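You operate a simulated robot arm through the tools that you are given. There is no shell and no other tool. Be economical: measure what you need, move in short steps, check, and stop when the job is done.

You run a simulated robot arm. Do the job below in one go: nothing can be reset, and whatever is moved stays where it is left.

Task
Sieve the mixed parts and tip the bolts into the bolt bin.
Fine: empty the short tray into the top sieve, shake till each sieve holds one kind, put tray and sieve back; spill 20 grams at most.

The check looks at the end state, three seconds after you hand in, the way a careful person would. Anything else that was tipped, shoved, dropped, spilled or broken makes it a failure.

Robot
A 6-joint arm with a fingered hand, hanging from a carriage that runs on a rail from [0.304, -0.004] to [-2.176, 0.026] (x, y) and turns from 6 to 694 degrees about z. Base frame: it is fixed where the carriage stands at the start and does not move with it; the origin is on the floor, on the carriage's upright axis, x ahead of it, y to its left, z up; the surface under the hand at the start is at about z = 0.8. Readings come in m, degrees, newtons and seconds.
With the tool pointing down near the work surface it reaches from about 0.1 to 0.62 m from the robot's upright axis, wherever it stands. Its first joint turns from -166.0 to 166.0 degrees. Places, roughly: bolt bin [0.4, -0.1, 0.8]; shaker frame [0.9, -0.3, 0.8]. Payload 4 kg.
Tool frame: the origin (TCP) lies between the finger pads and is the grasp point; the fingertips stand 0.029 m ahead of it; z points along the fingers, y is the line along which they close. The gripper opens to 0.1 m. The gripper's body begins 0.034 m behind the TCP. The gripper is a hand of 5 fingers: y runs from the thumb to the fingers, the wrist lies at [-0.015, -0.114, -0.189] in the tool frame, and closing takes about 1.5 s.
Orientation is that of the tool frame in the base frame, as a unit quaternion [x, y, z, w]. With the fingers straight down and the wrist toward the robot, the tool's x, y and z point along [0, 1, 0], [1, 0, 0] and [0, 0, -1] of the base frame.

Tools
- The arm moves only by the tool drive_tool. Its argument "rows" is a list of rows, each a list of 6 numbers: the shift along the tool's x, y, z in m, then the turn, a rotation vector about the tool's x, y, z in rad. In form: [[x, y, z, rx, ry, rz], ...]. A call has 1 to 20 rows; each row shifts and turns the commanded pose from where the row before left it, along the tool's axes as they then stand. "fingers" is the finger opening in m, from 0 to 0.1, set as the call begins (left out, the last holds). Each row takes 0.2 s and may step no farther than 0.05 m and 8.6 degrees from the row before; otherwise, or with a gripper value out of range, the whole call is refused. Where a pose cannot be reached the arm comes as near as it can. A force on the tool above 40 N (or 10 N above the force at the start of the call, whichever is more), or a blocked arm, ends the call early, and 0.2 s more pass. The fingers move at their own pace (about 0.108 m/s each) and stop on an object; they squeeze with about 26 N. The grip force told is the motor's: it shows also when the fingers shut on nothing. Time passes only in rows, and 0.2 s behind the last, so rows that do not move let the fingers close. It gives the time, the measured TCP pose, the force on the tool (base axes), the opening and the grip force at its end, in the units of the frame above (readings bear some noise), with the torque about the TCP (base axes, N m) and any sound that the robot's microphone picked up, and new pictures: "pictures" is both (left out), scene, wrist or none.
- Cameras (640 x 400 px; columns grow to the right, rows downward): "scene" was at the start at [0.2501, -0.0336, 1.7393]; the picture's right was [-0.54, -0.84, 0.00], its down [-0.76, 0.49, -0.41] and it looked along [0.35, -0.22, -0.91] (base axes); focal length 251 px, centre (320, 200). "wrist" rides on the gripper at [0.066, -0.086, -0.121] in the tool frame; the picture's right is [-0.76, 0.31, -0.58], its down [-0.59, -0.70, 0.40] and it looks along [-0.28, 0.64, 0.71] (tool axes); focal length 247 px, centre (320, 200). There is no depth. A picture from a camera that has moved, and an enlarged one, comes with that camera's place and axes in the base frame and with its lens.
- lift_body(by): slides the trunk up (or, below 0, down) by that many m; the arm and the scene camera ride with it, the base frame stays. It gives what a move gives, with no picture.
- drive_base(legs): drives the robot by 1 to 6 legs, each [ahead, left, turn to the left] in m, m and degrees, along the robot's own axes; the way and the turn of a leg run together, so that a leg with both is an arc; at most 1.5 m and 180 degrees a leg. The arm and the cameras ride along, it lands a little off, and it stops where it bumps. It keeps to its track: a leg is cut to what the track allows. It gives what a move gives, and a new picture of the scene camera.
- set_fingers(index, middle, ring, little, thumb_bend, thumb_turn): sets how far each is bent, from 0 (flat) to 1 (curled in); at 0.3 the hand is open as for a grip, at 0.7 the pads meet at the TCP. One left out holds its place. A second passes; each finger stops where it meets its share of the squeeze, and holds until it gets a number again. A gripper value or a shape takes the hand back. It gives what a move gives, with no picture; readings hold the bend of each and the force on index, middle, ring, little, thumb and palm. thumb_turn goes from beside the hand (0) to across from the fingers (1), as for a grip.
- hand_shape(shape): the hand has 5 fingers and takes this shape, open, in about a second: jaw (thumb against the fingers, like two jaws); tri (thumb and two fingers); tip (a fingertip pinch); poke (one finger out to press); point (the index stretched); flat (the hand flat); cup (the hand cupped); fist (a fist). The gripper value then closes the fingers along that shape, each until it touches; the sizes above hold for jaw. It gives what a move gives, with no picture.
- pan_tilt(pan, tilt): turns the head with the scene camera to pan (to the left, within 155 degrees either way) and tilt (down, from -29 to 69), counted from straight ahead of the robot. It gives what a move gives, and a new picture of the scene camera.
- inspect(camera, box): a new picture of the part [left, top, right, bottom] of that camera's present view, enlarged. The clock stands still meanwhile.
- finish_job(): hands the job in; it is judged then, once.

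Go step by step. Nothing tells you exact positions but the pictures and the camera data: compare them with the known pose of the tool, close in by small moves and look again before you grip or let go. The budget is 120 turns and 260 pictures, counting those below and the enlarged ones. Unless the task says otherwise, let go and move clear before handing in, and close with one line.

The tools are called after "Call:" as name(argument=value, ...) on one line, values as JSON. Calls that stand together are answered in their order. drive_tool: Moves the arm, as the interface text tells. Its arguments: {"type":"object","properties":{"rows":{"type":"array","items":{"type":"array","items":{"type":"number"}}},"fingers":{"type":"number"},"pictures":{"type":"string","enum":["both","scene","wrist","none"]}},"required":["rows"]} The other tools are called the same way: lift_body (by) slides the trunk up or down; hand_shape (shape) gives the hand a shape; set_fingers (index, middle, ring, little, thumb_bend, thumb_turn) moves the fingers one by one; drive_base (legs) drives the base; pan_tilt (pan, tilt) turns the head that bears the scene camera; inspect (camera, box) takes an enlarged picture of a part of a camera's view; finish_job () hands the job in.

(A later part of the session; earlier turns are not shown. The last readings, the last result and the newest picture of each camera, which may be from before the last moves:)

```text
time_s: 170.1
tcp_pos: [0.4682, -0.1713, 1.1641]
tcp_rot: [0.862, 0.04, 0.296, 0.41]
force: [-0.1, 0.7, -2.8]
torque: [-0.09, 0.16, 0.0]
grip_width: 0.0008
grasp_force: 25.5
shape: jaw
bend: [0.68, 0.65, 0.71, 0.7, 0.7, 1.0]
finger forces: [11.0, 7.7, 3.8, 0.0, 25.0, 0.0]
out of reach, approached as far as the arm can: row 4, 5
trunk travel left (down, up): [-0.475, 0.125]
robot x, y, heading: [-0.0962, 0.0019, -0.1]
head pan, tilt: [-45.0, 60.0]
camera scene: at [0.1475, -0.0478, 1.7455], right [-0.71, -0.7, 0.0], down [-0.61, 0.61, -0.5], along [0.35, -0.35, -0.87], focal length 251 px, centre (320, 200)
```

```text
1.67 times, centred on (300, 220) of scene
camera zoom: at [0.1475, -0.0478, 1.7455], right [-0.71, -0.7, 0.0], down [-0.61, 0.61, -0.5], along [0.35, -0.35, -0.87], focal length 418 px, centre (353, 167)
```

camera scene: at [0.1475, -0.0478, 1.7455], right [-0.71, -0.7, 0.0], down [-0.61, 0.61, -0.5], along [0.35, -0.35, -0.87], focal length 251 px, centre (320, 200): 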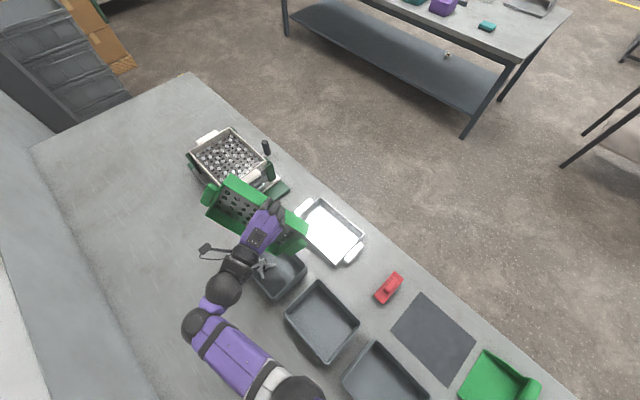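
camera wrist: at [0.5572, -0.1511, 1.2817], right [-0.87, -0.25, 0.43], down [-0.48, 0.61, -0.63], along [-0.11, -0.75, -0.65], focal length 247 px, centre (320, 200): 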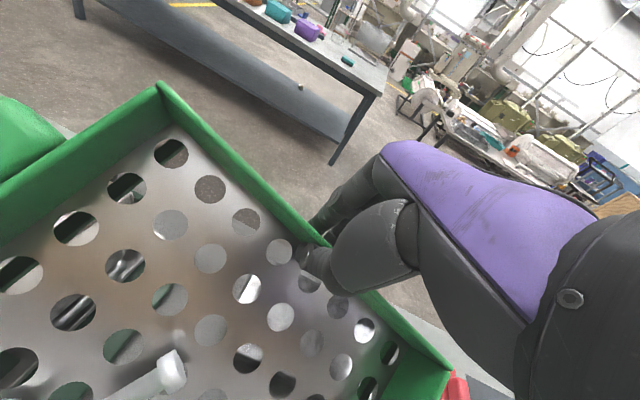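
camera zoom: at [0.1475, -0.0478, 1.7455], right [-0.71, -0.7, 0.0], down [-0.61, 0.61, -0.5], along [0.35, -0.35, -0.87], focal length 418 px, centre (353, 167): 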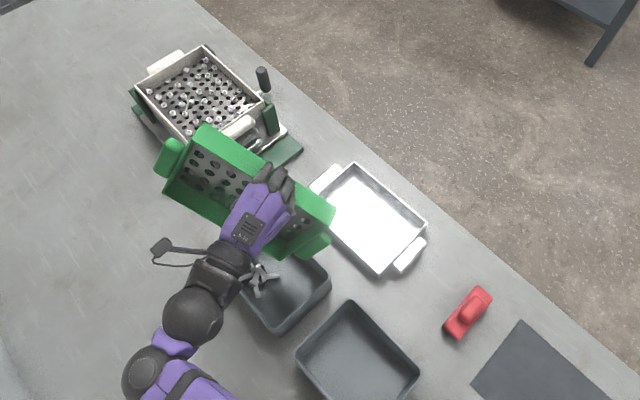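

Call:
drive_tool(rows=[[0, 0, 0, 0, 0, 0], [0, 0, 0, 0, 0, 0], [0, 0, 0, 0, 0, 0]], pictures="wrist")

Call:
inspect(camera="scene", box=[220, 190, 320, 310])

```text
time_s: 170.9
tcp_pos: [0.4678, -0.1719, 1.164]
tcp_rot: [0.862, 0.04, 0.295, 0.409]
force: [0.0, -0.2, -1.6]
torque: [-0.08, 0.11, -0.01]
grip_width: 0.0007
grasp_force: 26.1
shape: jaw
bend: [0.68, 0.66, 0.71, 0.7, 0.7, 1.0]
finger forces: [11.1, 7.5, 3.8, 0.1, 24.8, 0.0]
trunk travel left (down, up): [-0.475, 0.125]
robot x, y, heading: [-0.0965, 0.0004, -0.4]
head pan, tilt: [-45.0, 60.0]
camera wrist: at [0.4703, -0.012, 1.1918], right [-0.99, -0.04, 0.15], down [-0.15, 0.01, -0.99], along [0.04, -1.0, -0.02], focal length 247 px, centre (320, 200)
```

wrist: 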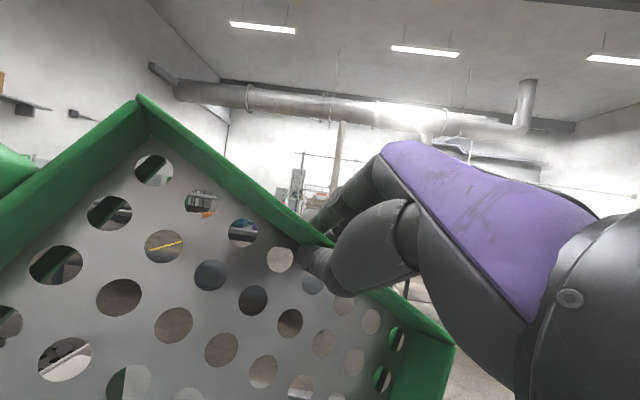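

```text
3.33 times, centred on (270, 250) of scene
camera zoom: at [0.1476, -0.0478, 1.7455], right [-0.71, -0.7, 0.0], down [-0.61, 0.61, -0.5], along [0.35, -0.35, -0.87], focal length 836 px, centre (487, 33)
```

zoom: 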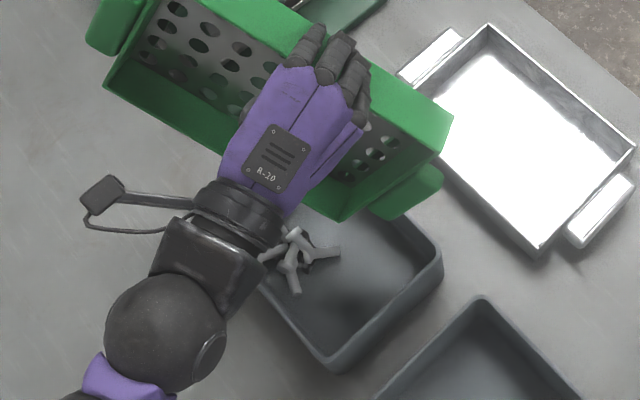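

Call:
drive_tool(rows=[[0.019, 0.029, -0.02, 0, 0, 0], [0.019, 0.029, -0.02, 0, 0, 0], [0, 0, 0, 0.0783, -0.0435, 0.0117], [0, 0, 0, 0.0783, -0.0435, 0.0117], [0, 0, 0, 0.0783, -0.0435, 0.0117], [0, 0, 0, 0.0783, -0.0435, 0.0117], [0, 0, 0, 0.0783, -0.0435, 0.0117], [0, 0, 0, 0.0783, -0.0435, 0.0117], [0, 0, 0, 0.0783, -0.0435, 0.0117], [0, 0, 0, 0.0783, -0.0435, 0.0117], [0, 0, 0, 0.0783, -0.0435, 0.0117], [0, 0, 0, 0.0783, -0.0435, 0.0117], [0, 0, 0, 0.0783, -0.0435, 0.0117], [0, 0, 0, 0.0783, -0.0435, 0.0117], [0, 0, 0, 0.0783, -0.0435, 0.0117], [0, 0, 0, 0, 0, 0]], pictures="both")

Call:
inspect(camera="scene", box=[160, 100, 400, 340])

```text
time_s: 174.3
tcp_pos: [0.5299, -0.2588, 1.1888]
tcp_rot: [0.996, -0.001, 0.028, -0.083]
force: [-0.2, 0.7, -3.5]
torque: [-0.25, 0.02, 0.04]
grip_width: 0.001
grasp_force: 25.1
shape: jaw
bend: [0.67, 0.66, 0.71, 0.7, 0.7, 1.0]
finger forces: [16.6, 7.1, 1.7, 0.0, 26.0, 0.0]
out of reach, approached as far as the arm can: row 3, 4, 5, 6, 7, 8, 9, 10, 11
trunk travel left (down, up): [-0.475, 0.125]
robot x, y, heading: [-0.0994, 0.0018, -0.4]
head pan, tilt: [-45.0, 60.0]
camera scene: at [0.1476, -0.0479, 1.7455], right [-0.71, -0.7, 0.0], down [-0.61, 0.61, -0.5], along [0.35, -0.35, -0.87], focal length 251 px, centre (320, 200)
camera wrist: at [0.5888, -0.1942, 1.3255], right [-0.79, -0.4, 0.48], down [-0.57, 0.76, -0.31], along [-0.24, -0.51, -0.82], focal length 247 px, centre (320, 200)
```

scene: 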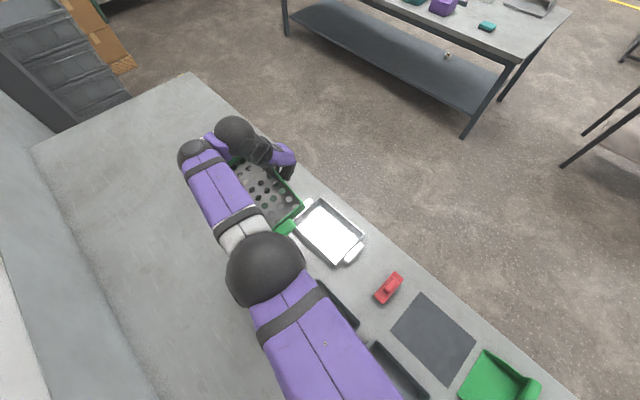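
wrist: 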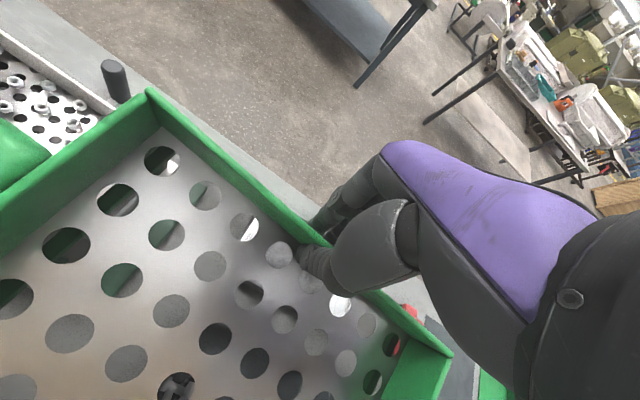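

```text
1.67 times, centred on (280, 220) of scene
camera zoom: at [0.1476, -0.0479, 1.7455], right [-0.71, -0.7, 0.0], down [-0.61, 0.61, -0.5], along [0.35, -0.35, -0.87], focal length 418 px, centre (387, 167)
```

zoom: 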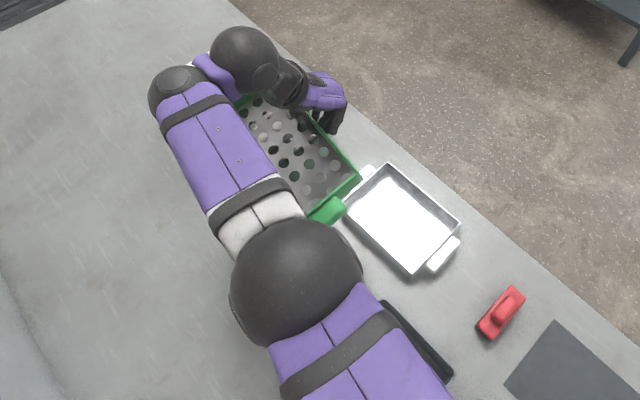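

Call:
drive_tool(rows=[[0, 0, 0, 0.096, -0.055, 0.009], [0, -0.0052, -0.0193, 0, 0, 0], [0, 0, 0, 0, 0, 0]], pictures="none")

Call:
drive_base(legs=[[0.4, 0, 0]])

```text
time_s: 175.1
tcp_pos: [0.5303, -0.2579, 1.2098]
tcp_rot: [0.991, -0.001, -0.001, -0.131]
force: [-1.1, -0.4, -2.7]
torque: [-0.27, 0.05, 0.01]
grip_width: 0.0013
grasp_force: 25.6
shape: jaw
bend: [0.67, 0.66, 0.71, 0.7, 0.7, 1.0]
finger forces: [17.0, 6.4, 1.8, 0.0, 25.6, 0.1]
trunk travel left (down, up): [-0.475, 0.125]
robot x, y, heading: [-0.0999, 0.0011, -0.3]
head pan, tilt: [-45.0, 60.0]
```

```text
time_s: 177.7
tcp_pos: [0.9309, -0.2619, 1.2089]
tcp_rot: [0.991, 0.0, -0.001, -0.131]
force: [0.3, 0.0, -3.1]
torque: [-0.31, 0.04, 0.02]
grip_width: 0.0013
grasp_force: 26.2
shape: jaw
bend: [0.67, 0.72, 0.7, 0.7, 0.7, 1.0]
finger forces: [17.2, 5.8, 2.0, 0.0, 25.3, 0.1]
trunk travel left (down, up): [-0.475, 0.125]
robot x, y, heading: [0.3012, 0.0006, -0.2]
head pan, tilt: [-45.0, 60.0]
camera scene: at [0.5472, -0.0522, 1.7455], right [-0.71, -0.71, 0.0], down [-0.61, 0.61, -0.5], along [0.35, -0.35, -0.87], focal length 251 px, centre (320, 200)
```

scene: 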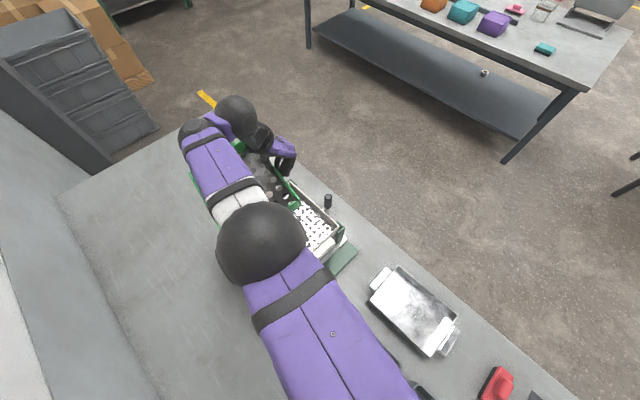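

Call:
drive_tool(rows=[[-0.0187, 0.0267, -0.0072, 0, 0, 0], [-0.0187, 0.0267, -0.0072, 0, 0, 0], [-0.0187, 0.0267, -0.0072, 0, 0, 0], [0, 0, 0, 0, 0, 0]], pictures="none")

Call:
lift_body(by=-0.12)

Call:
pan_tilt(pan=-40, tilt=50)

Call:
drive_tool(rows=[[0, 0, 0, 0, 0, 0]], pictures="wrist")

Call:
inspect(camera="scene", box=[180, 80, 380, 280])

```text
time_s: 178.7
tcp_pos: [0.8761, -0.3462, 1.2069]
tcp_rot: [0.991, 0.0, -0.003, -0.132]
force: [0.9, 0.2, -2.9]
torque: [-0.29, 0.08, -0.01]
grip_width: 0.001
grasp_force: 26.1
shape: jaw
bend: [0.67, 0.72, 0.7, 0.7, 0.7, 1.0]
finger forces: [17.4, 5.5, 2.0, 0.1, 25.5, 0.0]
trunk travel left (down, up): [-0.475, 0.125]
robot x, y, heading: [0.3011, -0.0055, 0.0]
head pan, tilt: [-45.0, 60.0]
```

```text
time_s: 180.2
tcp_pos: [0.8755, -0.345, 1.0881]
tcp_rot: [0.991, 0.0, -0.002, -0.131]
force: [0.6, -0.1, -1.9]
torque: [-0.29, 0.02, -0.01]
grip_width: 0.0014
grasp_force: 26.2
shape: jaw
bend: [0.67, 0.72, 0.7, 0.7, 0.7, 1.0]
finger forces: [17.6, 5.4, 2.0, 0.0, 25.3, 0.1]
trunk travel left (down, up): [-0.355, 0.245]
robot x, y, heading: [0.2991, -0.0051, -0.3]
head pan, tilt: [-45.0, 60.0]
```

```text
time_s: 180.9
tcp_pos: [0.8761, -0.346, 1.0878]
tcp_rot: [0.991, 0.0, -0.002, -0.132]
force: [0.1, -0.4, -2.7]
torque: [-0.29, 0.09, 0.03]
grip_width: 0.0011
grasp_force: 26.4
shape: jaw
bend: [0.67, 0.72, 0.7, 0.7, 0.7, 1.0]
finger forces: [17.5, 5.5, 1.9, 0.0, 25.4, 0.0]
trunk travel left (down, up): [-0.355, 0.245]
robot x, y, heading: [0.3021, -0.0048, -0.2]
head pan, tilt: [-40.0, 50.0]
camera scene: at [0.559, -0.0546, 1.638], right [-0.64, -0.76, 0.0], down [-0.59, 0.49, -0.64], along [0.49, -0.41, -0.77], focal length 251 px, centre (320, 200)
```

scene: 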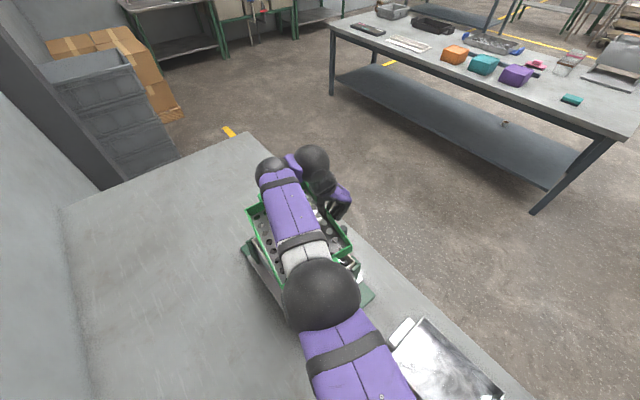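

```text
time_s: 181.3
tcp_pos: [0.8767, -0.3459, 1.0874]
tcp_rot: [0.991, 0.0, -0.002, -0.131]
force: [-0.3, 0.4, -3.0]
torque: [-0.34, 0.07, -0.01]
grip_width: 0.0012
grasp_force: 26.0
shape: jaw
bend: [0.67, 0.72, 0.7, 0.7, 0.7, 1.0]
finger forces: [17.4, 5.5, 1.9, 0.0, 25.4, 0.0]
trunk travel left (down, up): [-0.355, 0.245]
robot x, y, heading: [0.3001, -0.0033, -0.2]
head pan, tilt: [-40.0, 50.0]
camera wrist: at [0.9413, -0.295, 1.2266], right [-0.76, -0.45, 0.48], down [-0.59, 0.78, -0.2], along [-0.29, -0.43, -0.85], focal length 247 px, centre (320, 200)
```

wrist: 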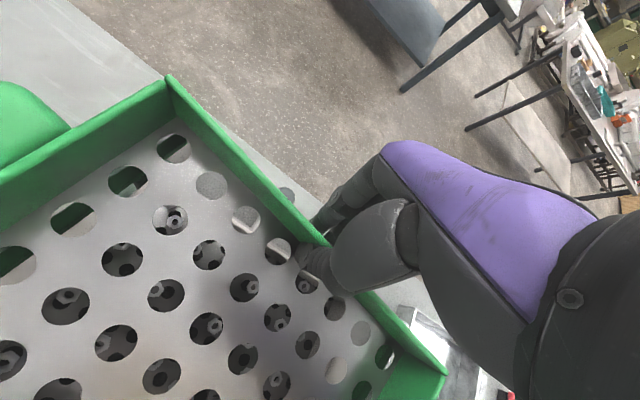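

```text
2.00 times, centred on (280, 180) of scene
camera zoom: at [0.559, -0.0546, 1.638], right [-0.64, -0.77, 0.0], down [-0.59, 0.49, -0.64], along [0.49, -0.41, -0.77], focal length 502 px, centre (400, 240)
```

zoom: 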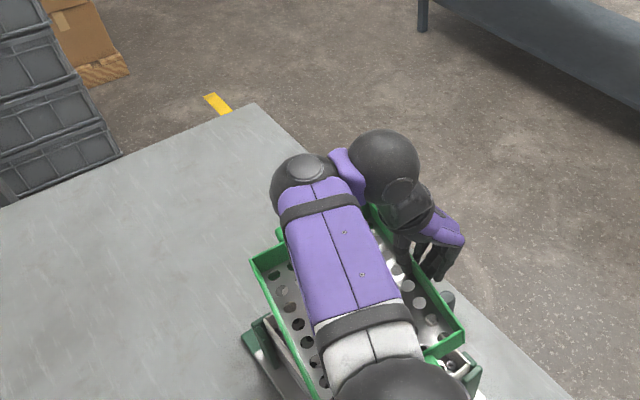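

Call:
drive_tool(rows=[[0, 0, 0, 0, -0.0364, -0.135], [0, 0, 0, 0.085, 0, 0], [0, 0, 0, 0.085, 0, 0], [0, 0, 0, 0, 0, 0]], pictures="wrist")

Call:
inspect(camera="scene", box=[180, 80, 380, 280])

```text
time_s: 182.3
tcp_pos: [0.876, -0.3458, 1.087]
tcp_rot: [0.974, 0.068, -0.016, -0.214]
force: [-0.3, -0.6, -3.1]
torque: [-0.33, 0.0, 0.03]
grip_width: 0.0012
grasp_force: 26.4
shape: jaw
bend: [0.67, 0.72, 0.7, 0.7, 0.7, 1.0]
finger forces: [17.7, 5.4, 2.1, 0.1, 24.9, 0.1]
trunk travel left (down, up): [-0.355, 0.245]
robot x, y, heading: [0.3023, -0.0026, -0.4]
head pan, tilt: [-40.0, 50.0]
camera wrist: at [0.9366, -0.3105, 1.2331], right [-0.68, -0.62, 0.4], down [-0.7, 0.72, -0.06], along [-0.24, -0.32, -0.92], focal length 247 px, centre (320, 200)
```

wrist: 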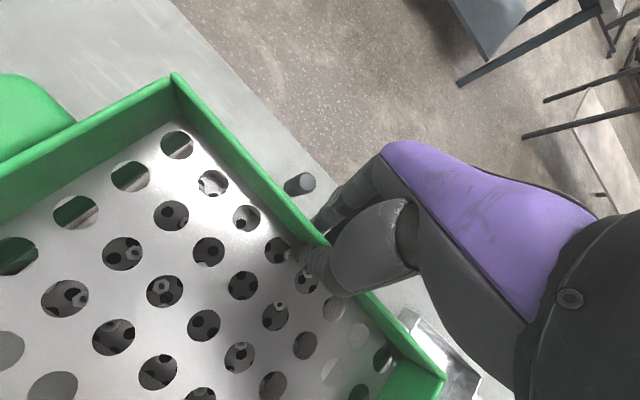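

```text
2.00 times, centred on (280, 180) of scene
camera zoom: at [0.559, -0.0546, 1.638], right [-0.64, -0.77, 0.0], down [-0.59, 0.49, -0.64], along [0.49, -0.41, -0.77], focal length 502 px, centre (400, 240)
```

zoom: 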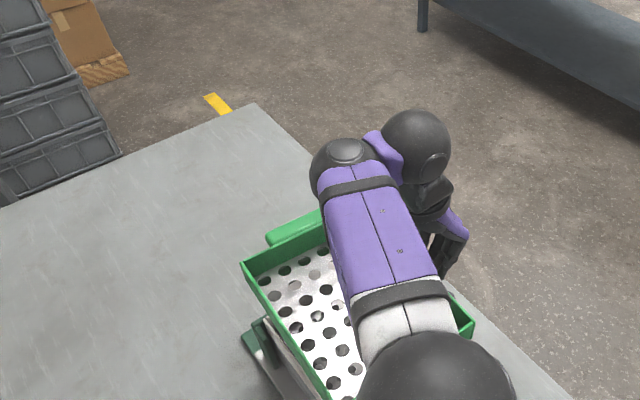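

Call:
drive_tool(rows=[[0, 0, 0, 0, -0.011, -0.0236], [0, 0.0105, 0.0227, 0, 0, 0], [0, 0.0084, 0.0182, 0, 0, 0], [0, 0.0042, 0.0091, 0, 0, 0], [0, 0, 0, 0, 0, 0]], pictures="wrist")

Call:
inspect(camera="scene", box=[200, 120, 380, 300])

```text
time_s: 183.5
tcp_pos: [0.8762, -0.3457, 1.0315]
tcp_rot: [0.973, 0.08, -0.019, -0.216]
force: [0.0, -0.5, -2.4]
torque: [-0.33, 0.01, 0.02]
grip_width: 0.0016
grasp_force: 25.7
shape: jaw
bend: [0.67, 0.72, 0.7, 0.7, 0.7, 1.0]
finger forces: [17.9, 5.2, 1.9, 0.1, 25.0, 0.0]
trunk travel left (down, up): [-0.355, 0.245]
robot x, y, heading: [0.2979, -0.0025, -0.2]
head pan, tilt: [-40.0, 50.0]
camera wrist: at [0.9362, -0.3088, 1.1774], right [-0.66, -0.64, 0.4], down [-0.71, 0.7, -0.06], along [-0.24, -0.33, -0.92], focal length 247 px, centre (320, 200)
```

wrist: 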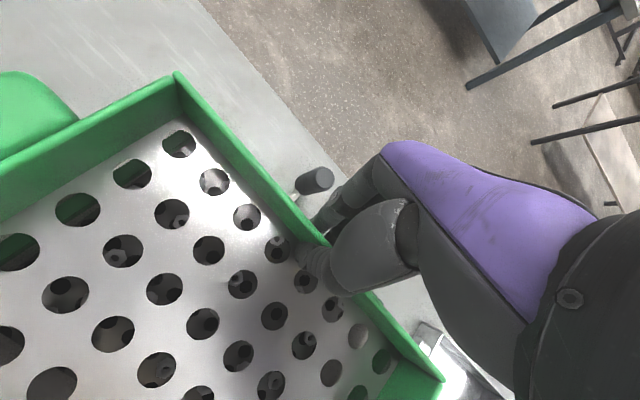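

```text
2.22 times, centred on (290, 210) of scene
camera zoom: at [0.559, -0.0546, 1.638], right [-0.64, -0.77, 0.0], down [-0.59, 0.49, -0.64], along [0.49, -0.41, -0.77], focal length 558 px, centre (387, 178)
```

zoom: 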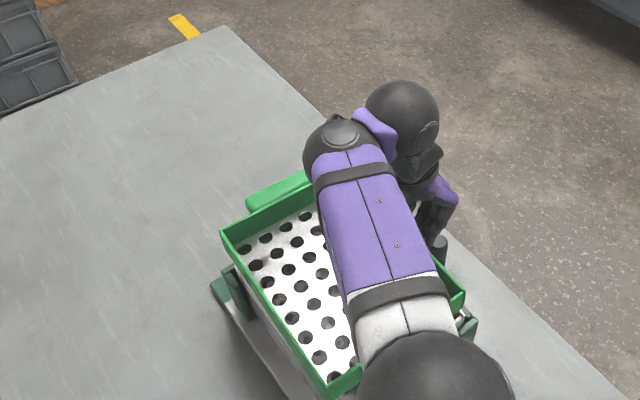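

Call:
drive_tool(rows=[[0, 0.0025, 0.0054, 0, 0, 0], [0, 0.0025, 0.0054, 0, 0, 0], [0, 0.0025, 0.0054, 0, 0, 0], [0, 0.0025, 0.0054, 0, 0, 0], [0, 0.0017, 0.0036, 0, 0, 0], [0, 0, 0, 0, 0, 0]], pictures="wrist")

Call:
inspect(camera="scene", box=[200, 120, 380, 300])

```text
time_s: 184.9
tcp_pos: [0.8748, -0.3453, 1.0043]
tcp_rot: [0.973, 0.081, -0.02, -0.216]
force: [-0.2, -0.1, -3.3]
torque: [-0.32, 0.01, 0.0]
grip_width: 0.0015
grasp_force: 25.6
shape: jaw
bend: [0.67, 0.72, 0.7, 0.7, 0.7, 1.0]
finger forces: [17.9, 5.3, 2.0, 0.0, 24.9, 0.0]
trunk travel left (down, up): [-0.355, 0.245]
robot x, y, heading: [0.2988, -0.0039, -0.1]
head pan, tilt: [-40.0, 50.0]
camera wrist: at [0.9358, -0.3086, 1.1507], right [-0.66, -0.64, 0.4], down [-0.71, 0.7, -0.06], along [-0.24, -0.33, -0.92], focal length 247 px, centre (320, 200)
```

wrist: 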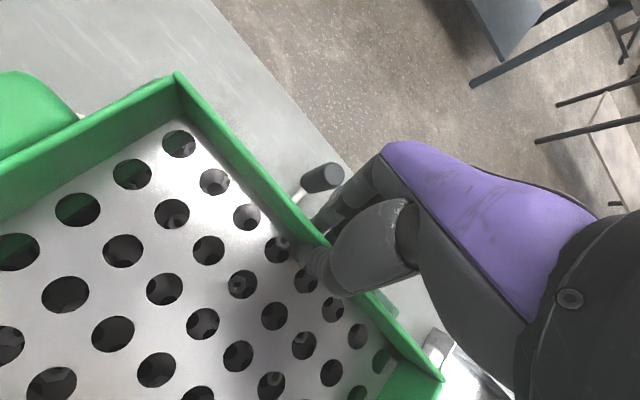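

```text
2.22 times, centred on (290, 210) of scene
camera zoom: at [0.559, -0.0546, 1.638], right [-0.64, -0.77, 0.0], down [-0.59, 0.49, -0.64], along [0.49, -0.41, -0.77], focal length 558 px, centre (387, 178)
```

zoom: 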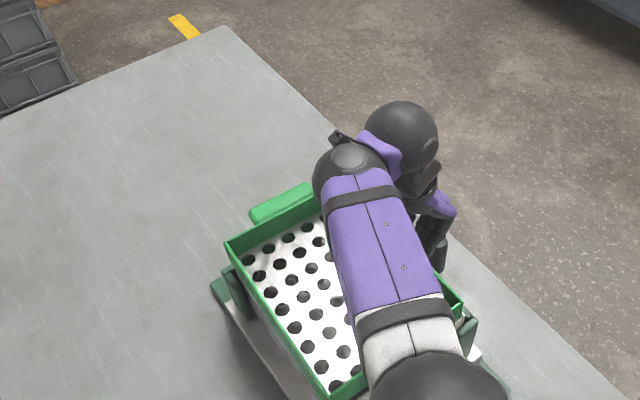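

Call:
drive_tool(rows=[[0, 0.0017, 0.0036, 0, 0, 0], [0, 0.0013, 0.0027, 0, 0, 0], [0, 0.0008, 0.0018, 0, 0, 0], [0, 0, 0, 0, 0, 0]], pictures="none")

Call:
inspect(camera="wrist", box=[0, 40, 460, 400])

Call:
inspect(camera="scene", box=[240, 160, 380, 300])

```text
time_s: 185.9
tcp_pos: [0.8765, -0.347, 0.9957]
tcp_rot: [0.973, 0.08, -0.02, -0.215]
force: [0.9, -0.7, -1.3]
torque: [-0.3, -0.06, 0.0]
grip_width: 0.0017
grasp_force: 26.2
shape: jaw
bend: [0.67, 0.72, 0.7, 0.7, 0.7, 1.0]
finger forces: [17.8, 5.3, 1.9, 0.1, 24.8, 0.0]
trunk travel left (down, up): [-0.355, 0.245]
robot x, y, heading: [0.2995, -0.0015, -0.0]
head pan, tilt: [-40.0, 50.0]
```

```text
1.11 times, centred on (230, 220) of wrist
camera zoom: at [0.9358, -0.3087, 1.1417], right [-0.66, -0.64, 0.4], down [-0.71, 0.7, -0.06], along [-0.24, -0.33, -0.92], focal length 274 px, centre (420, 178)
```

zoom: 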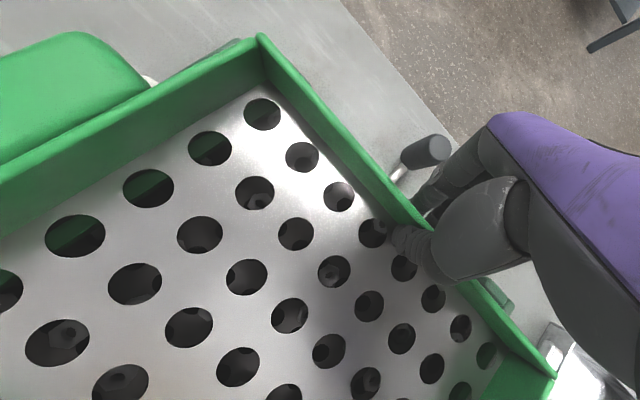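

```text
2.86 times, centred on (310, 230) of scene
camera zoom: at [0.5591, -0.0546, 1.6381], right [-0.64, -0.77, 0.0], down [-0.59, 0.49, -0.64], along [0.49, -0.41, -0.77], focal length 717 px, centre (349, 114)
```

zoom: 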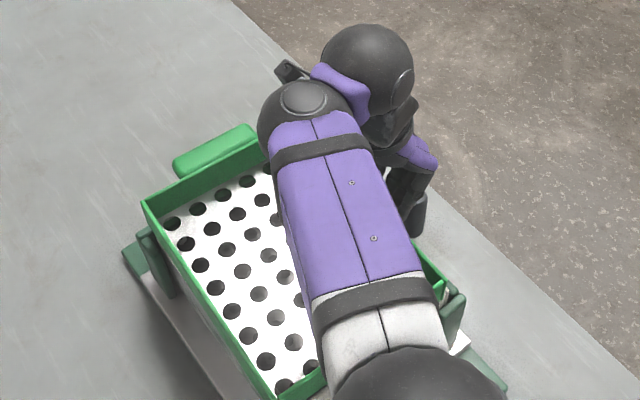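

Call:
drive_tool(rows=[[0, 0.0013, 0.0027, 0, 0, 0], [0, 0.0013, 0.0027, 0, 0, 0], [0, 0, 0, 0, 0, 0]], pictures="none")

Call:
inspect(camera="wrist", box=[0, 40, 460, 400])

```text
time_s: 186.7
tcp_pos: [0.878, -0.347, 0.993]
tcp_rot: [0.974, 0.081, -0.017, -0.213]
force: [-0.3, 1.9, 16.1]
torque: [-0.1, -0.15, -0.05]
grip_width: 0.0009
grasp_force: 26.0
shape: jaw
bend: [0.67, 0.72, 0.7, 0.7, 0.7, 1.0]
finger forces: [24.3, 4.3, 1.1, 0.0, 27.8, 0.1]
trunk travel left (down, up): [-0.355, 0.245]
robot x, y, heading: [0.2989, -0.002, -0.1]
head pan, tilt: [-40.0, 50.0]
```

```text
1.11 times, centred on (230, 220) of wrist
camera zoom: at [0.9375, -0.3098, 1.1391], right [-0.66, -0.64, 0.39], down [-0.71, 0.7, -0.07], along [-0.23, -0.33, -0.92], focal length 274 px, centre (420, 178)
```

zoom: 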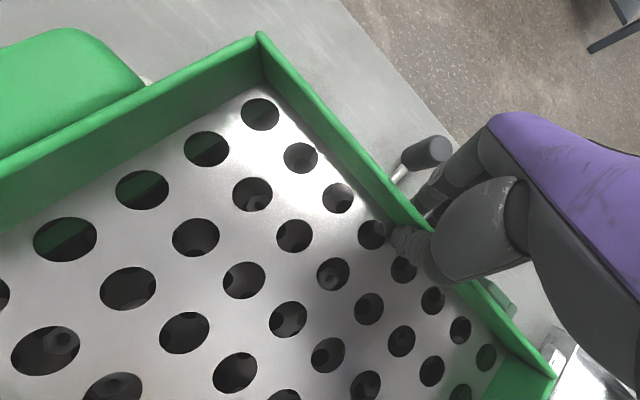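

Call:
drive_tool(rows=[[0, -0.0008, -0.0018, 0, 0, 0], [0, 0, 0, 0, 0, 0]], pictures="none")

Call:
drive_tool(rows=[[0, 0, 0, 0, 0, 0], [0, 0, 0, 0, 0, 0], [0, 0, 0, 0, 0, 0], [0, 0, 0, 0, 0, 0], [0, -0.0042, -0.0091, 0, 0, 0], [0, -0.0084, -0.0182, 0, 0, 0], [0, -0.0126, -0.0272, 0, 0, 0], [0, -0.0126, -0.0272, 0, 0, 0], [0, 0, 0, 0, 0, 0]], fingers=0.06, pictures="both")

Call:
inspect(camera="scene", box=[200, 120, 380, 300])

```text
time_s: 187.3
tcp_pos: [0.877, -0.3473, 0.9932]
tcp_rot: [0.973, 0.08, -0.019, -0.215]
force: [0.9, 1.4, 11.5]
torque: [-0.2, -0.15, -0.06]
grip_width: 0.0009
grasp_force: 25.9
shape: jaw
bend: [0.67, 0.72, 0.7, 0.7, 0.7, 1.0]
finger forces: [22.8, 4.6, 1.2, 0.0, 26.8, 0.0]
trunk travel left (down, up): [-0.355, 0.245]
robot x, y, heading: [0.3033, -0.005, -0.3]
head pan, tilt: [-40.0, 50.0]
```

```text
time_s: 189.3
tcp_pos: [0.8772, -0.3442, 1.0824]
tcp_rot: [0.973, 0.081, -0.019, -0.214]
force: [0.1, -0.7, 0.2]
torque: [-0.01, 0.01, -0.02]
grip_width: 0.06
grasp_force: 0.1
shape: jaw
bend: [0.4, 0.39, 0.73, 0.45, 0.3, 1.0]
finger forces: [0.0, 0.1, 0.1, 0.0, 0.0, 0.0]
trunk travel left (down, up): [-0.355, 0.245]
robot x, y, heading: [0.3012, -0.0008, -0.3]
head pan, tilt: [-40.0, 50.0]
camera scene: at [0.5592, -0.0547, 1.6381], right [-0.64, -0.77, 0.0], down [-0.59, 0.49, -0.64], along [0.49, -0.41, -0.77], focal length 251 px, centre (320, 200)
camera wrist: at [0.9368, -0.3078, 1.2278], right [-0.66, -0.64, 0.4], down [-0.71, 0.7, -0.06], along [-0.24, -0.33, -0.92], focal length 247 px, centre (320, 200)
```

scene: 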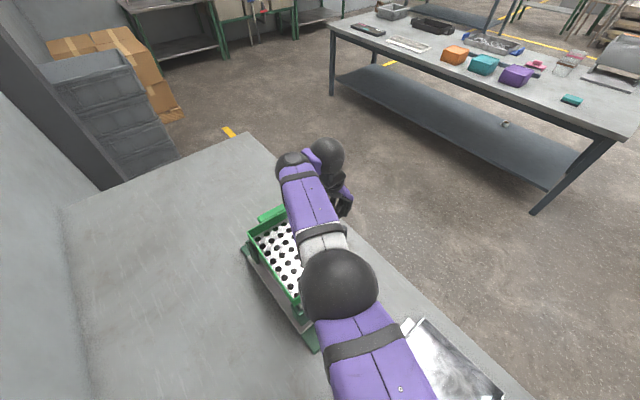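
wrist: 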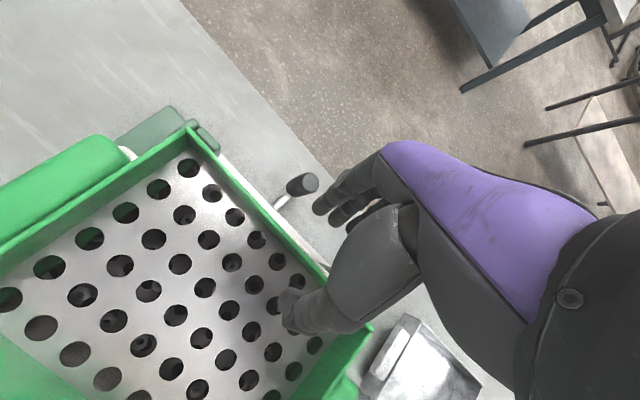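

```text
2.22 times, centred on (290, 210) of scene
camera zoom: at [0.5592, -0.0547, 1.6381], right [-0.64, -0.77, 0.0], down [-0.59, 0.49, -0.64], along [0.49, -0.41, -0.77], focal length 558 px, centre (387, 178)
```

zoom: 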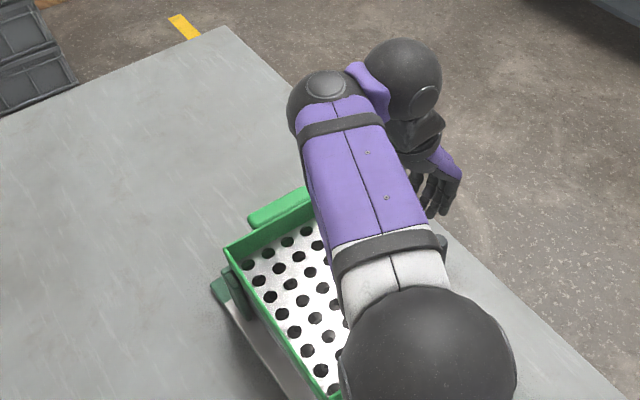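

Call:
lift_body(by=0.22)

Call:
drive_base(legs=[[-0.75, 0, 0]])

Call:
pan_tilt(pan=-30, tilt=45)

```text
time_s: 191.6
tcp_pos: [0.8766, -0.3454, 1.3025]
tcp_rot: [0.973, 0.081, -0.02, -0.215]
force: [0.0, -0.8, 0.1]
torque: [0.02, 0.0, -0.01]
grip_width: 0.0597
grasp_force: 0.0
shape: jaw
bend: [0.4, 0.39, 0.73, 0.45, 0.3, 1.0]
finger forces: [0.0, 0.0, 0.0, 0.0, 0.1, 0.0]
trunk travel left (down, up): [-0.575, 0.025]
robot x, y, heading: [0.298, -0.0044, -0.0]
head pan, tilt: [-40.0, 50.0]
```

```text
time_s: 195.7
tcp_pos: [0.1188, -0.3304, 1.3019]
tcp_rot: [0.973, 0.086, -0.02, -0.214]
force: [0.8, -0.1, -0.7]
torque: [0.0, -0.01, -0.01]
grip_width: 0.0597
grasp_force: 0.0
shape: jaw
bend: [0.4, 0.39, 0.73, 0.45, 0.3, 1.0]
finger forces: [0.1, 0.2, 0.0, 0.1, 0.0, 0.0]
trunk travel left (down, up): [-0.575, 0.025]
robot x, y, heading: [-0.4612, 0.0055, 0.4]
head pan, tilt: [-40.0, 50.0]
camera scene: at [-0.2019, -0.043, 1.8581], right [-0.64, -0.77, 0.0], down [-0.59, 0.49, -0.64], along [0.5, -0.41, -0.77], focal length 251 px, centre (320, 200)
```

scene: 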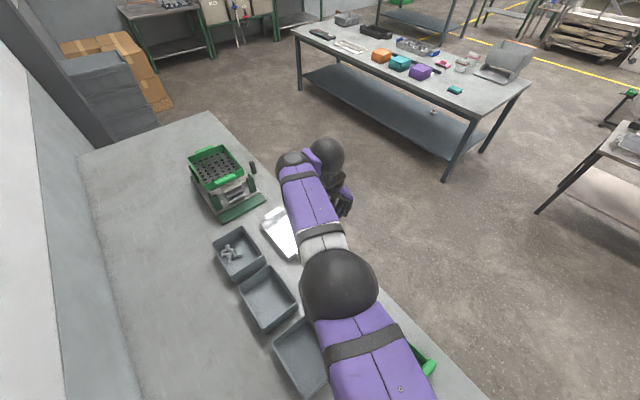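

```text
time_s: 196.5
tcp_pos: [0.1193, -0.3308, 1.3017]
tcp_rot: [0.973, 0.085, -0.019, -0.214]
force: [0.6, 0.2, 0.6]
torque: [-0.02, 0.02, 0.01]
grip_width: 0.0599
grasp_force: 0.1
shape: jaw
bend: [0.4, 0.39, 0.73, 0.45, 0.3, 1.0]
finger forces: [0.1, 0.0, 0.0, 0.0, 0.0, 0.0]
trunk travel left (down, up): [-0.575, 0.025]
robot x, y, heading: [-0.4594, 0.0042, 0.5]
head pan, tilt: [-30.0, 45.0]
camera scene: at [-0.1905, -0.0342, 1.865], right [-0.49, -0.87, 0.0], down [-0.61, 0.35, -0.71], along [0.61, -0.35, -0.71], focal length 251 px, centre (320, 200)
```

scene: 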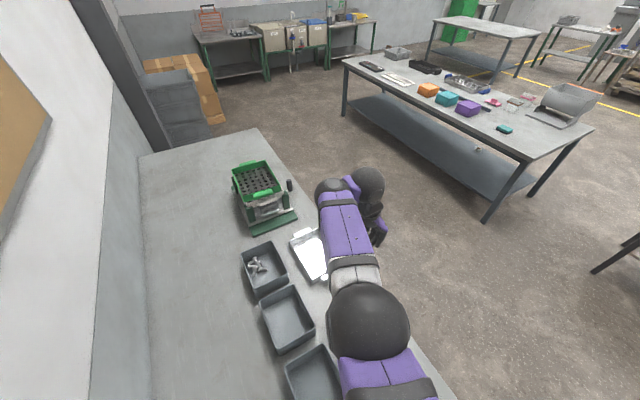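

Call:
inspect(camera="scene", box=[210, 140, 340, 310])

Call:
inspect(camera="scene", box=[220, 150, 310, 240])

Call:
inspect(camera="scene", box=[235, 235, 295, 295])

Call:
inspect(camera="wrist", box=[0, 0, 640, 400])

```text
2.35 times, centred on (275, 225) of scene
camera zoom: at [-0.1905, -0.0342, 1.865], right [-0.49, -0.87, 0.0], down [-0.61, 0.35, -0.71], along [0.61, -0.35, -0.71], focal length 590 px, centre (426, 141)
```

zoom: 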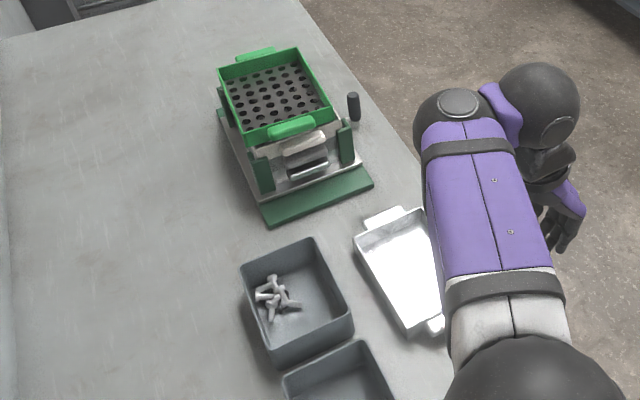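

```text
4.44 times, centred on (265, 195) of scene
camera zoom: at [-0.1905, -0.0342, 1.865], right [-0.49, -0.87, 0.0], down [-0.61, 0.35, -0.71], along [0.61, -0.35, -0.71], focal length 1115 px, centre (564, 222)
```

zoom: 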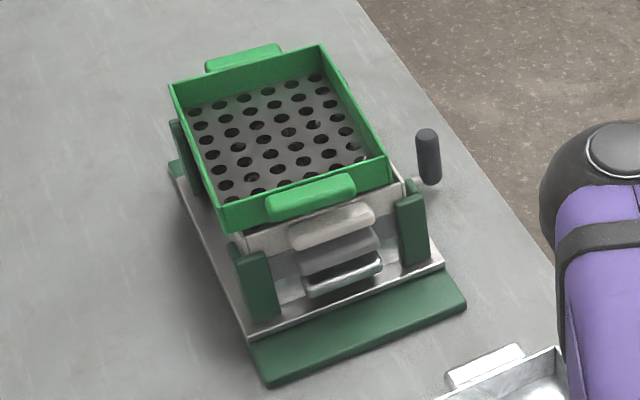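

```text
6.67 times, centred on (265, 265) of scene
camera zoom: at [-0.1905, -0.0342, 1.865], right [-0.49, -0.87, 0.0], down [-0.61, 0.35, -0.71], along [0.61, -0.35, -0.71], focal length 1673 px, centre (687, -233)
```

zoom: 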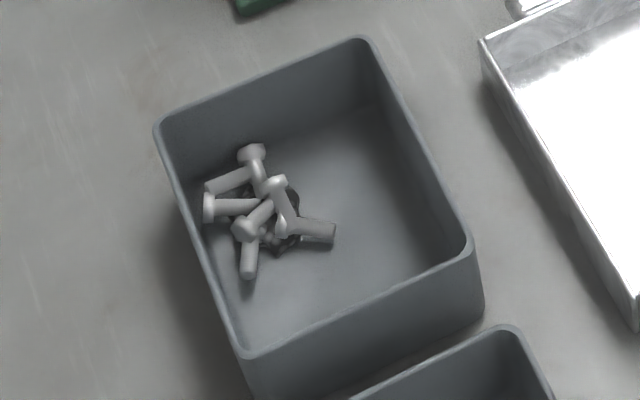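

```text
1.00 times, centred on (320, 200) of wrist (not enlarged: the box is as wide or as high as the picture)
camera zoom: at [0.1781, -0.2928, 1.4478], right [-0.65, -0.64, 0.4], down [-0.72, 0.69, -0.06], along [-0.23, -0.33, -0.92], focal length 247 px, centre (320, 200)
```

zoom: 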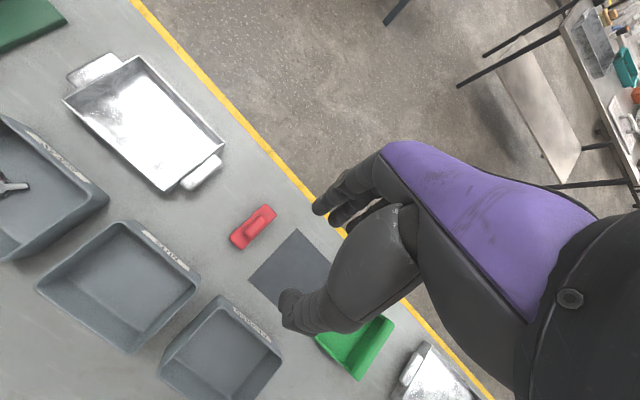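

Call:
inspect(camera="scene", box=[228, 155, 292, 215])

Call:
inspect(camera="wrist", box=[0, 100, 140, 260])

Call:
pan_tilt(pan=-10, tilt=35)

```text
6.67 times, centred on (260, 185) of scene
camera zoom: at [-0.1905, -0.0342, 1.865], right [-0.49, -0.87, 0.0], down [-0.61, 0.35, -0.71], along [0.61, -0.35, -0.71], focal length 1673 px, centre (720, 300)
```

zoom: 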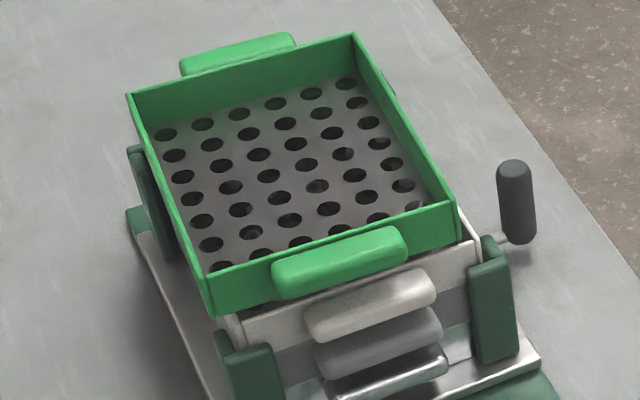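

```text
2.50 times, centred on (70, 180) of wrist
camera zoom: at [0.1781, -0.2928, 1.4478], right [-0.65, -0.64, 0.4], down [-0.72, 0.69, -0.06], along [-0.23, -0.33, -0.92], focal length 617 px, centre (945, 250)
```

zoom: 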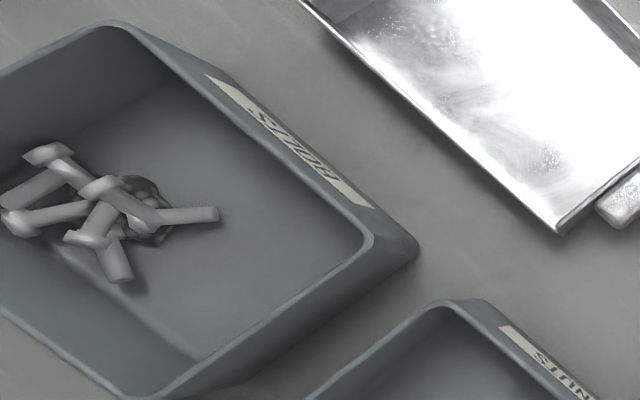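

```text
time_s: 197.3
tcp_pos: [0.1189, -0.3303, 1.3026]
tcp_rot: [0.973, 0.085, -0.021, -0.215]
force: [-0.6, -0.3, 0.3]
torque: [0.02, 0.01, 0.01]
grip_width: 0.0598
grasp_force: 0.1
shape: jaw
bend: [0.4, 0.39, 0.73, 0.45, 0.3, 1.0]
finger forces: [0.0, 0.0, 0.0, 0.0, 0.0, 0.0]
trunk travel left (down, up): [-0.575, 0.025]
robot x, y, heading: [-0.4609, 0.0041, 0.4]
head pan, tilt: [-10.0, 35.0]
camera scene: at [-0.1744, -0.0087, 1.8798], right [-0.17, -0.99, 0.0], down [-0.57, 0.1, -0.82], along [0.81, -0.14, -0.57], focal length 251 px, centre (320, 200)
```

scene: 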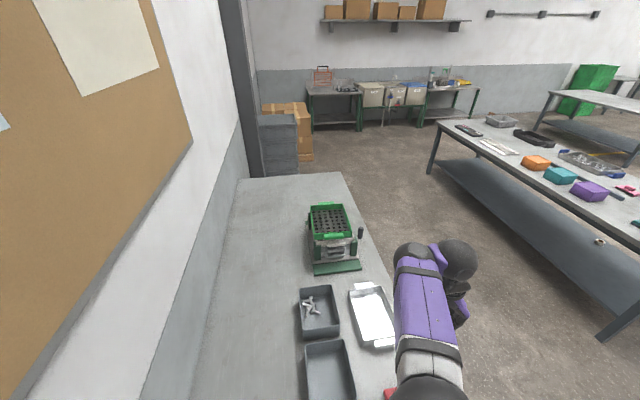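

Call:
drive_base(legs=[[0.46, 0, 0]])

Call:
pan_tilt(pan=-10, tilt=45)

Call:
inspect(camera="scene", box=[300, 190, 410, 310])

```text
time_s: 200.0
tcp_pos: [0.5762, -0.3306, 1.3017]
tcp_rot: [0.972, 0.089, -0.021, -0.214]
force: [-1.5, 0.2, 0.4]
torque: [0.0, 0.01, -0.01]
grip_width: 0.0598
grasp_force: 0.1
shape: jaw
bend: [0.4, 0.39, 0.73, 0.45, 0.3, 1.0]
finger forces: [0.0, 0.0, 0.0, 0.0, 0.0, 0.1]
trunk travel left (down, up): [-0.575, 0.025]
robot x, y, heading: [-0.0054, 0.0025, 1.2]
head pan, tilt: [-10.0, 35.0]
camera scene: at [0.2811, -0.0117, 1.8798], right [-0.16, -0.99, 0.0], down [-0.57, 0.09, -0.82], along [0.81, -0.13, -0.57], focal length 251 px, centre (320, 200)
```

scene: 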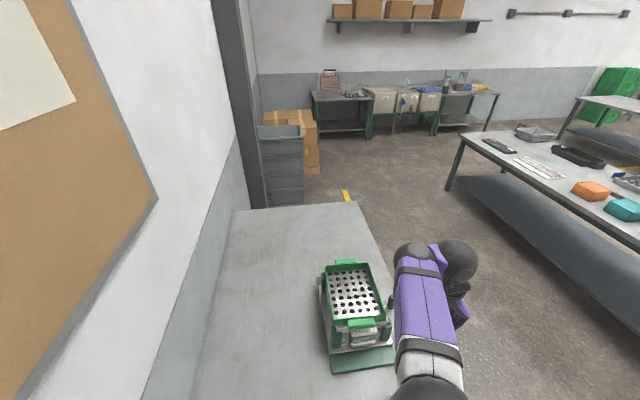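

```text
time_s: 200.8
tcp_pos: [0.5764, -0.3302, 1.3005]
tcp_rot: [0.972, 0.089, -0.021, -0.215]
force: [0.1, 1.1, -0.5]
torque: [0.01, 0.01, -0.03]
grip_width: 0.0598
grasp_force: 0.1
shape: jaw
bend: [0.4, 0.39, 0.73, 0.45, 0.3, 1.0]
finger forces: [0.1, 0.1, 0.1, 0.1, 0.1, 0.0]
trunk travel left (down, up): [-0.575, 0.025]
robot x, y, heading: [-0.0041, 0.0015, 0.8]
head pan, tilt: [-10.0, 45.0]
camera scene: at [0.2744, -0.0106, 1.8651], right [-0.16, -0.99, 0.0], down [-0.7, 0.11, -0.71], along [0.7, -0.11, -0.71], focal length 251 px, centre (320, 200)
```

scene: 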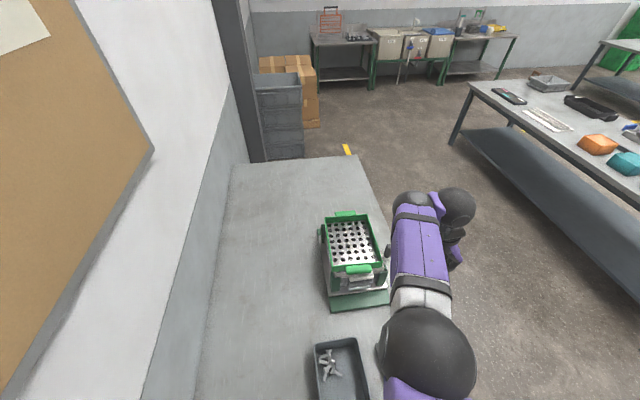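

```text
3.33 times, centred on (355, 250) of scene
camera zoom: at [0.2744, -0.0106, 1.8651], right [-0.16, -0.99, 0.0], down [-0.7, 0.11, -0.71], along [0.7, -0.11, -0.71], focal length 836 px, centre (203, 33)
```

zoom: 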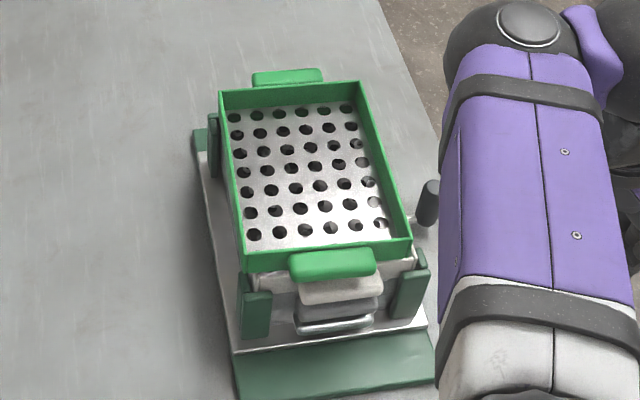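

Call:
drive_tool(rows=[[0.0073, -0.0357, 0.0165, 0, 0, 0], [0.0073, -0.0357, 0.0165, 0, 0, 0], [0.0073, -0.0357, 0.0165, 0, 0, 0], [0.0073, -0.0357, 0.0165, 0, 0, 0], [0.0073, -0.0357, 0.0165, 0, 0, 0], [0.0073, -0.0357, 0.0165, 0, 0, 0], [0.0073, -0.0357, 0.0165, 0, 0, 0]], pictures="none")

Call:
pan_tilt(pan=-75, tilt=68.8)

Call:
drive_base(legs=[[0.158, 0, 0]])

Call:
inspect(camera="scene", box=[120, 140, 280, 260])

```text
time_s: 202.4
tcp_pos: [0.6384, -0.0695, 1.2897]
tcp_rot: [0.973, 0.088, -0.021, -0.214]
force: [0.6, -0.8, 1.1]
torque: [0.06, 0.01, -0.02]
grip_width: 0.0598
grasp_force: 0.1
shape: jaw
bend: [0.39, 0.39, 0.73, 0.45, 0.3, 1.0]
finger forces: [0.0, 0.0, 0.0, 0.0, 0.1, 0.1]
out of reach, approached as far as the arm can: row 1, 2, 3, 4, 5, 6, 7
trunk travel left (down, up): [-0.575, 0.025]
robot x, y, heading: [-0.0054, -0.0005, 0.7]
head pan, tilt: [-10.0, 45.0]
```

```text
time_s: 203.7
tcp_pos: [0.6379, -0.0707, 1.289]
tcp_rot: [0.972, 0.088, -0.022, -0.215]
force: [-0.6, -0.8, -0.3]
torque: [-0.02, 0.01, 0.03]
grip_width: 0.06
grasp_force: 0.1
shape: jaw
bend: [0.39, 0.39, 0.73, 0.45, 0.3, 1.0]
finger forces: [0.0, 0.0, 0.0, 0.1, 0.1, 0.0]
trunk travel left (down, up): [-0.575, 0.025]
robot x, y, heading: [-0.0086, 0.0016, 0.8]
head pan, tilt: [-75.0, 68.8]
camera scene: at [0.2095, -0.0516, 1.8362], right [-0.96, -0.28, 0.0], down [-0.26, 0.9, -0.36], along [0.1, -0.35, -0.93], focal length 251 px, centre (320, 200)
```

scene: 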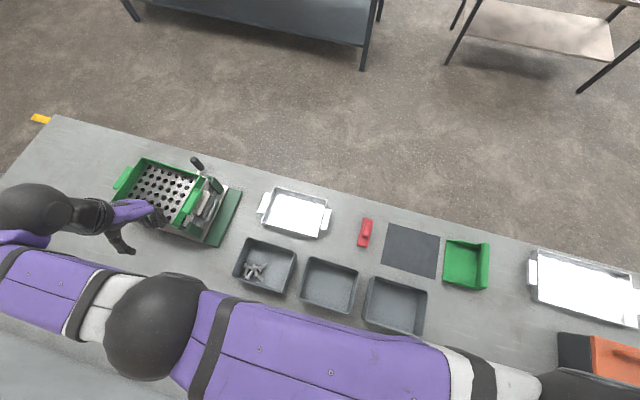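

```text
time_s: 205.1
tcp_pos: [0.795, -0.0713, 1.2898]
tcp_rot: [0.973, 0.088, -0.021, -0.214]
force: [-1.0, 0.3, -0.4]
torque: [0.03, -0.01, -0.02]
grip_width: 0.0601
grasp_force: 0.1
shape: jaw
bend: [0.39, 0.39, 0.73, 0.45, 0.3, 1.0]
finger forces: [0.1, 0.0, 0.0, 0.0, 0.0, 0.0]
trunk travel left (down, up): [-0.575, 0.025]
robot x, y, heading: [0.1512, -0.0039, 0.9]
head pan, tilt: [-75.0, 68.8]
camera scene: at [0.3651, -0.0531, 1.8361], right [-0.96, -0.28, 0.0], down [-0.26, 0.9, -0.36], along [0.1, -0.35, -0.93], focal length 251 px, centre (320, 200)
```

scene: 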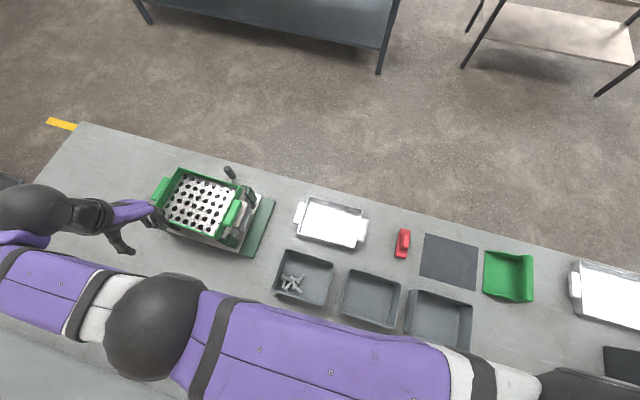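

```text
3.33 times, centred on (200, 200) of scene
camera zoom: at [0.3651, -0.0531, 1.8361], right [-0.96, -0.28, 0.0], down [-0.26, 0.9, -0.36], along [0.1, -0.35, -0.93], focal length 836 px, centre (720, 200)
```

zoom: 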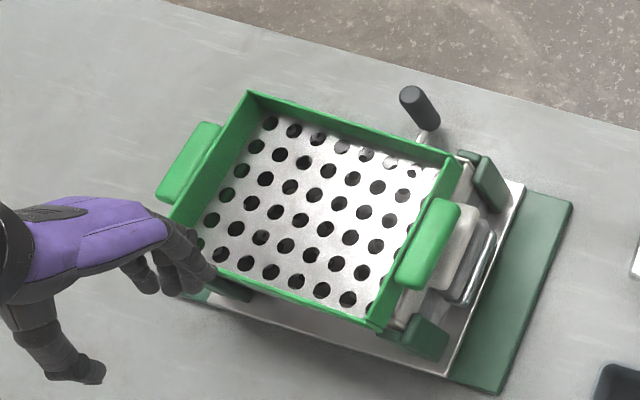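

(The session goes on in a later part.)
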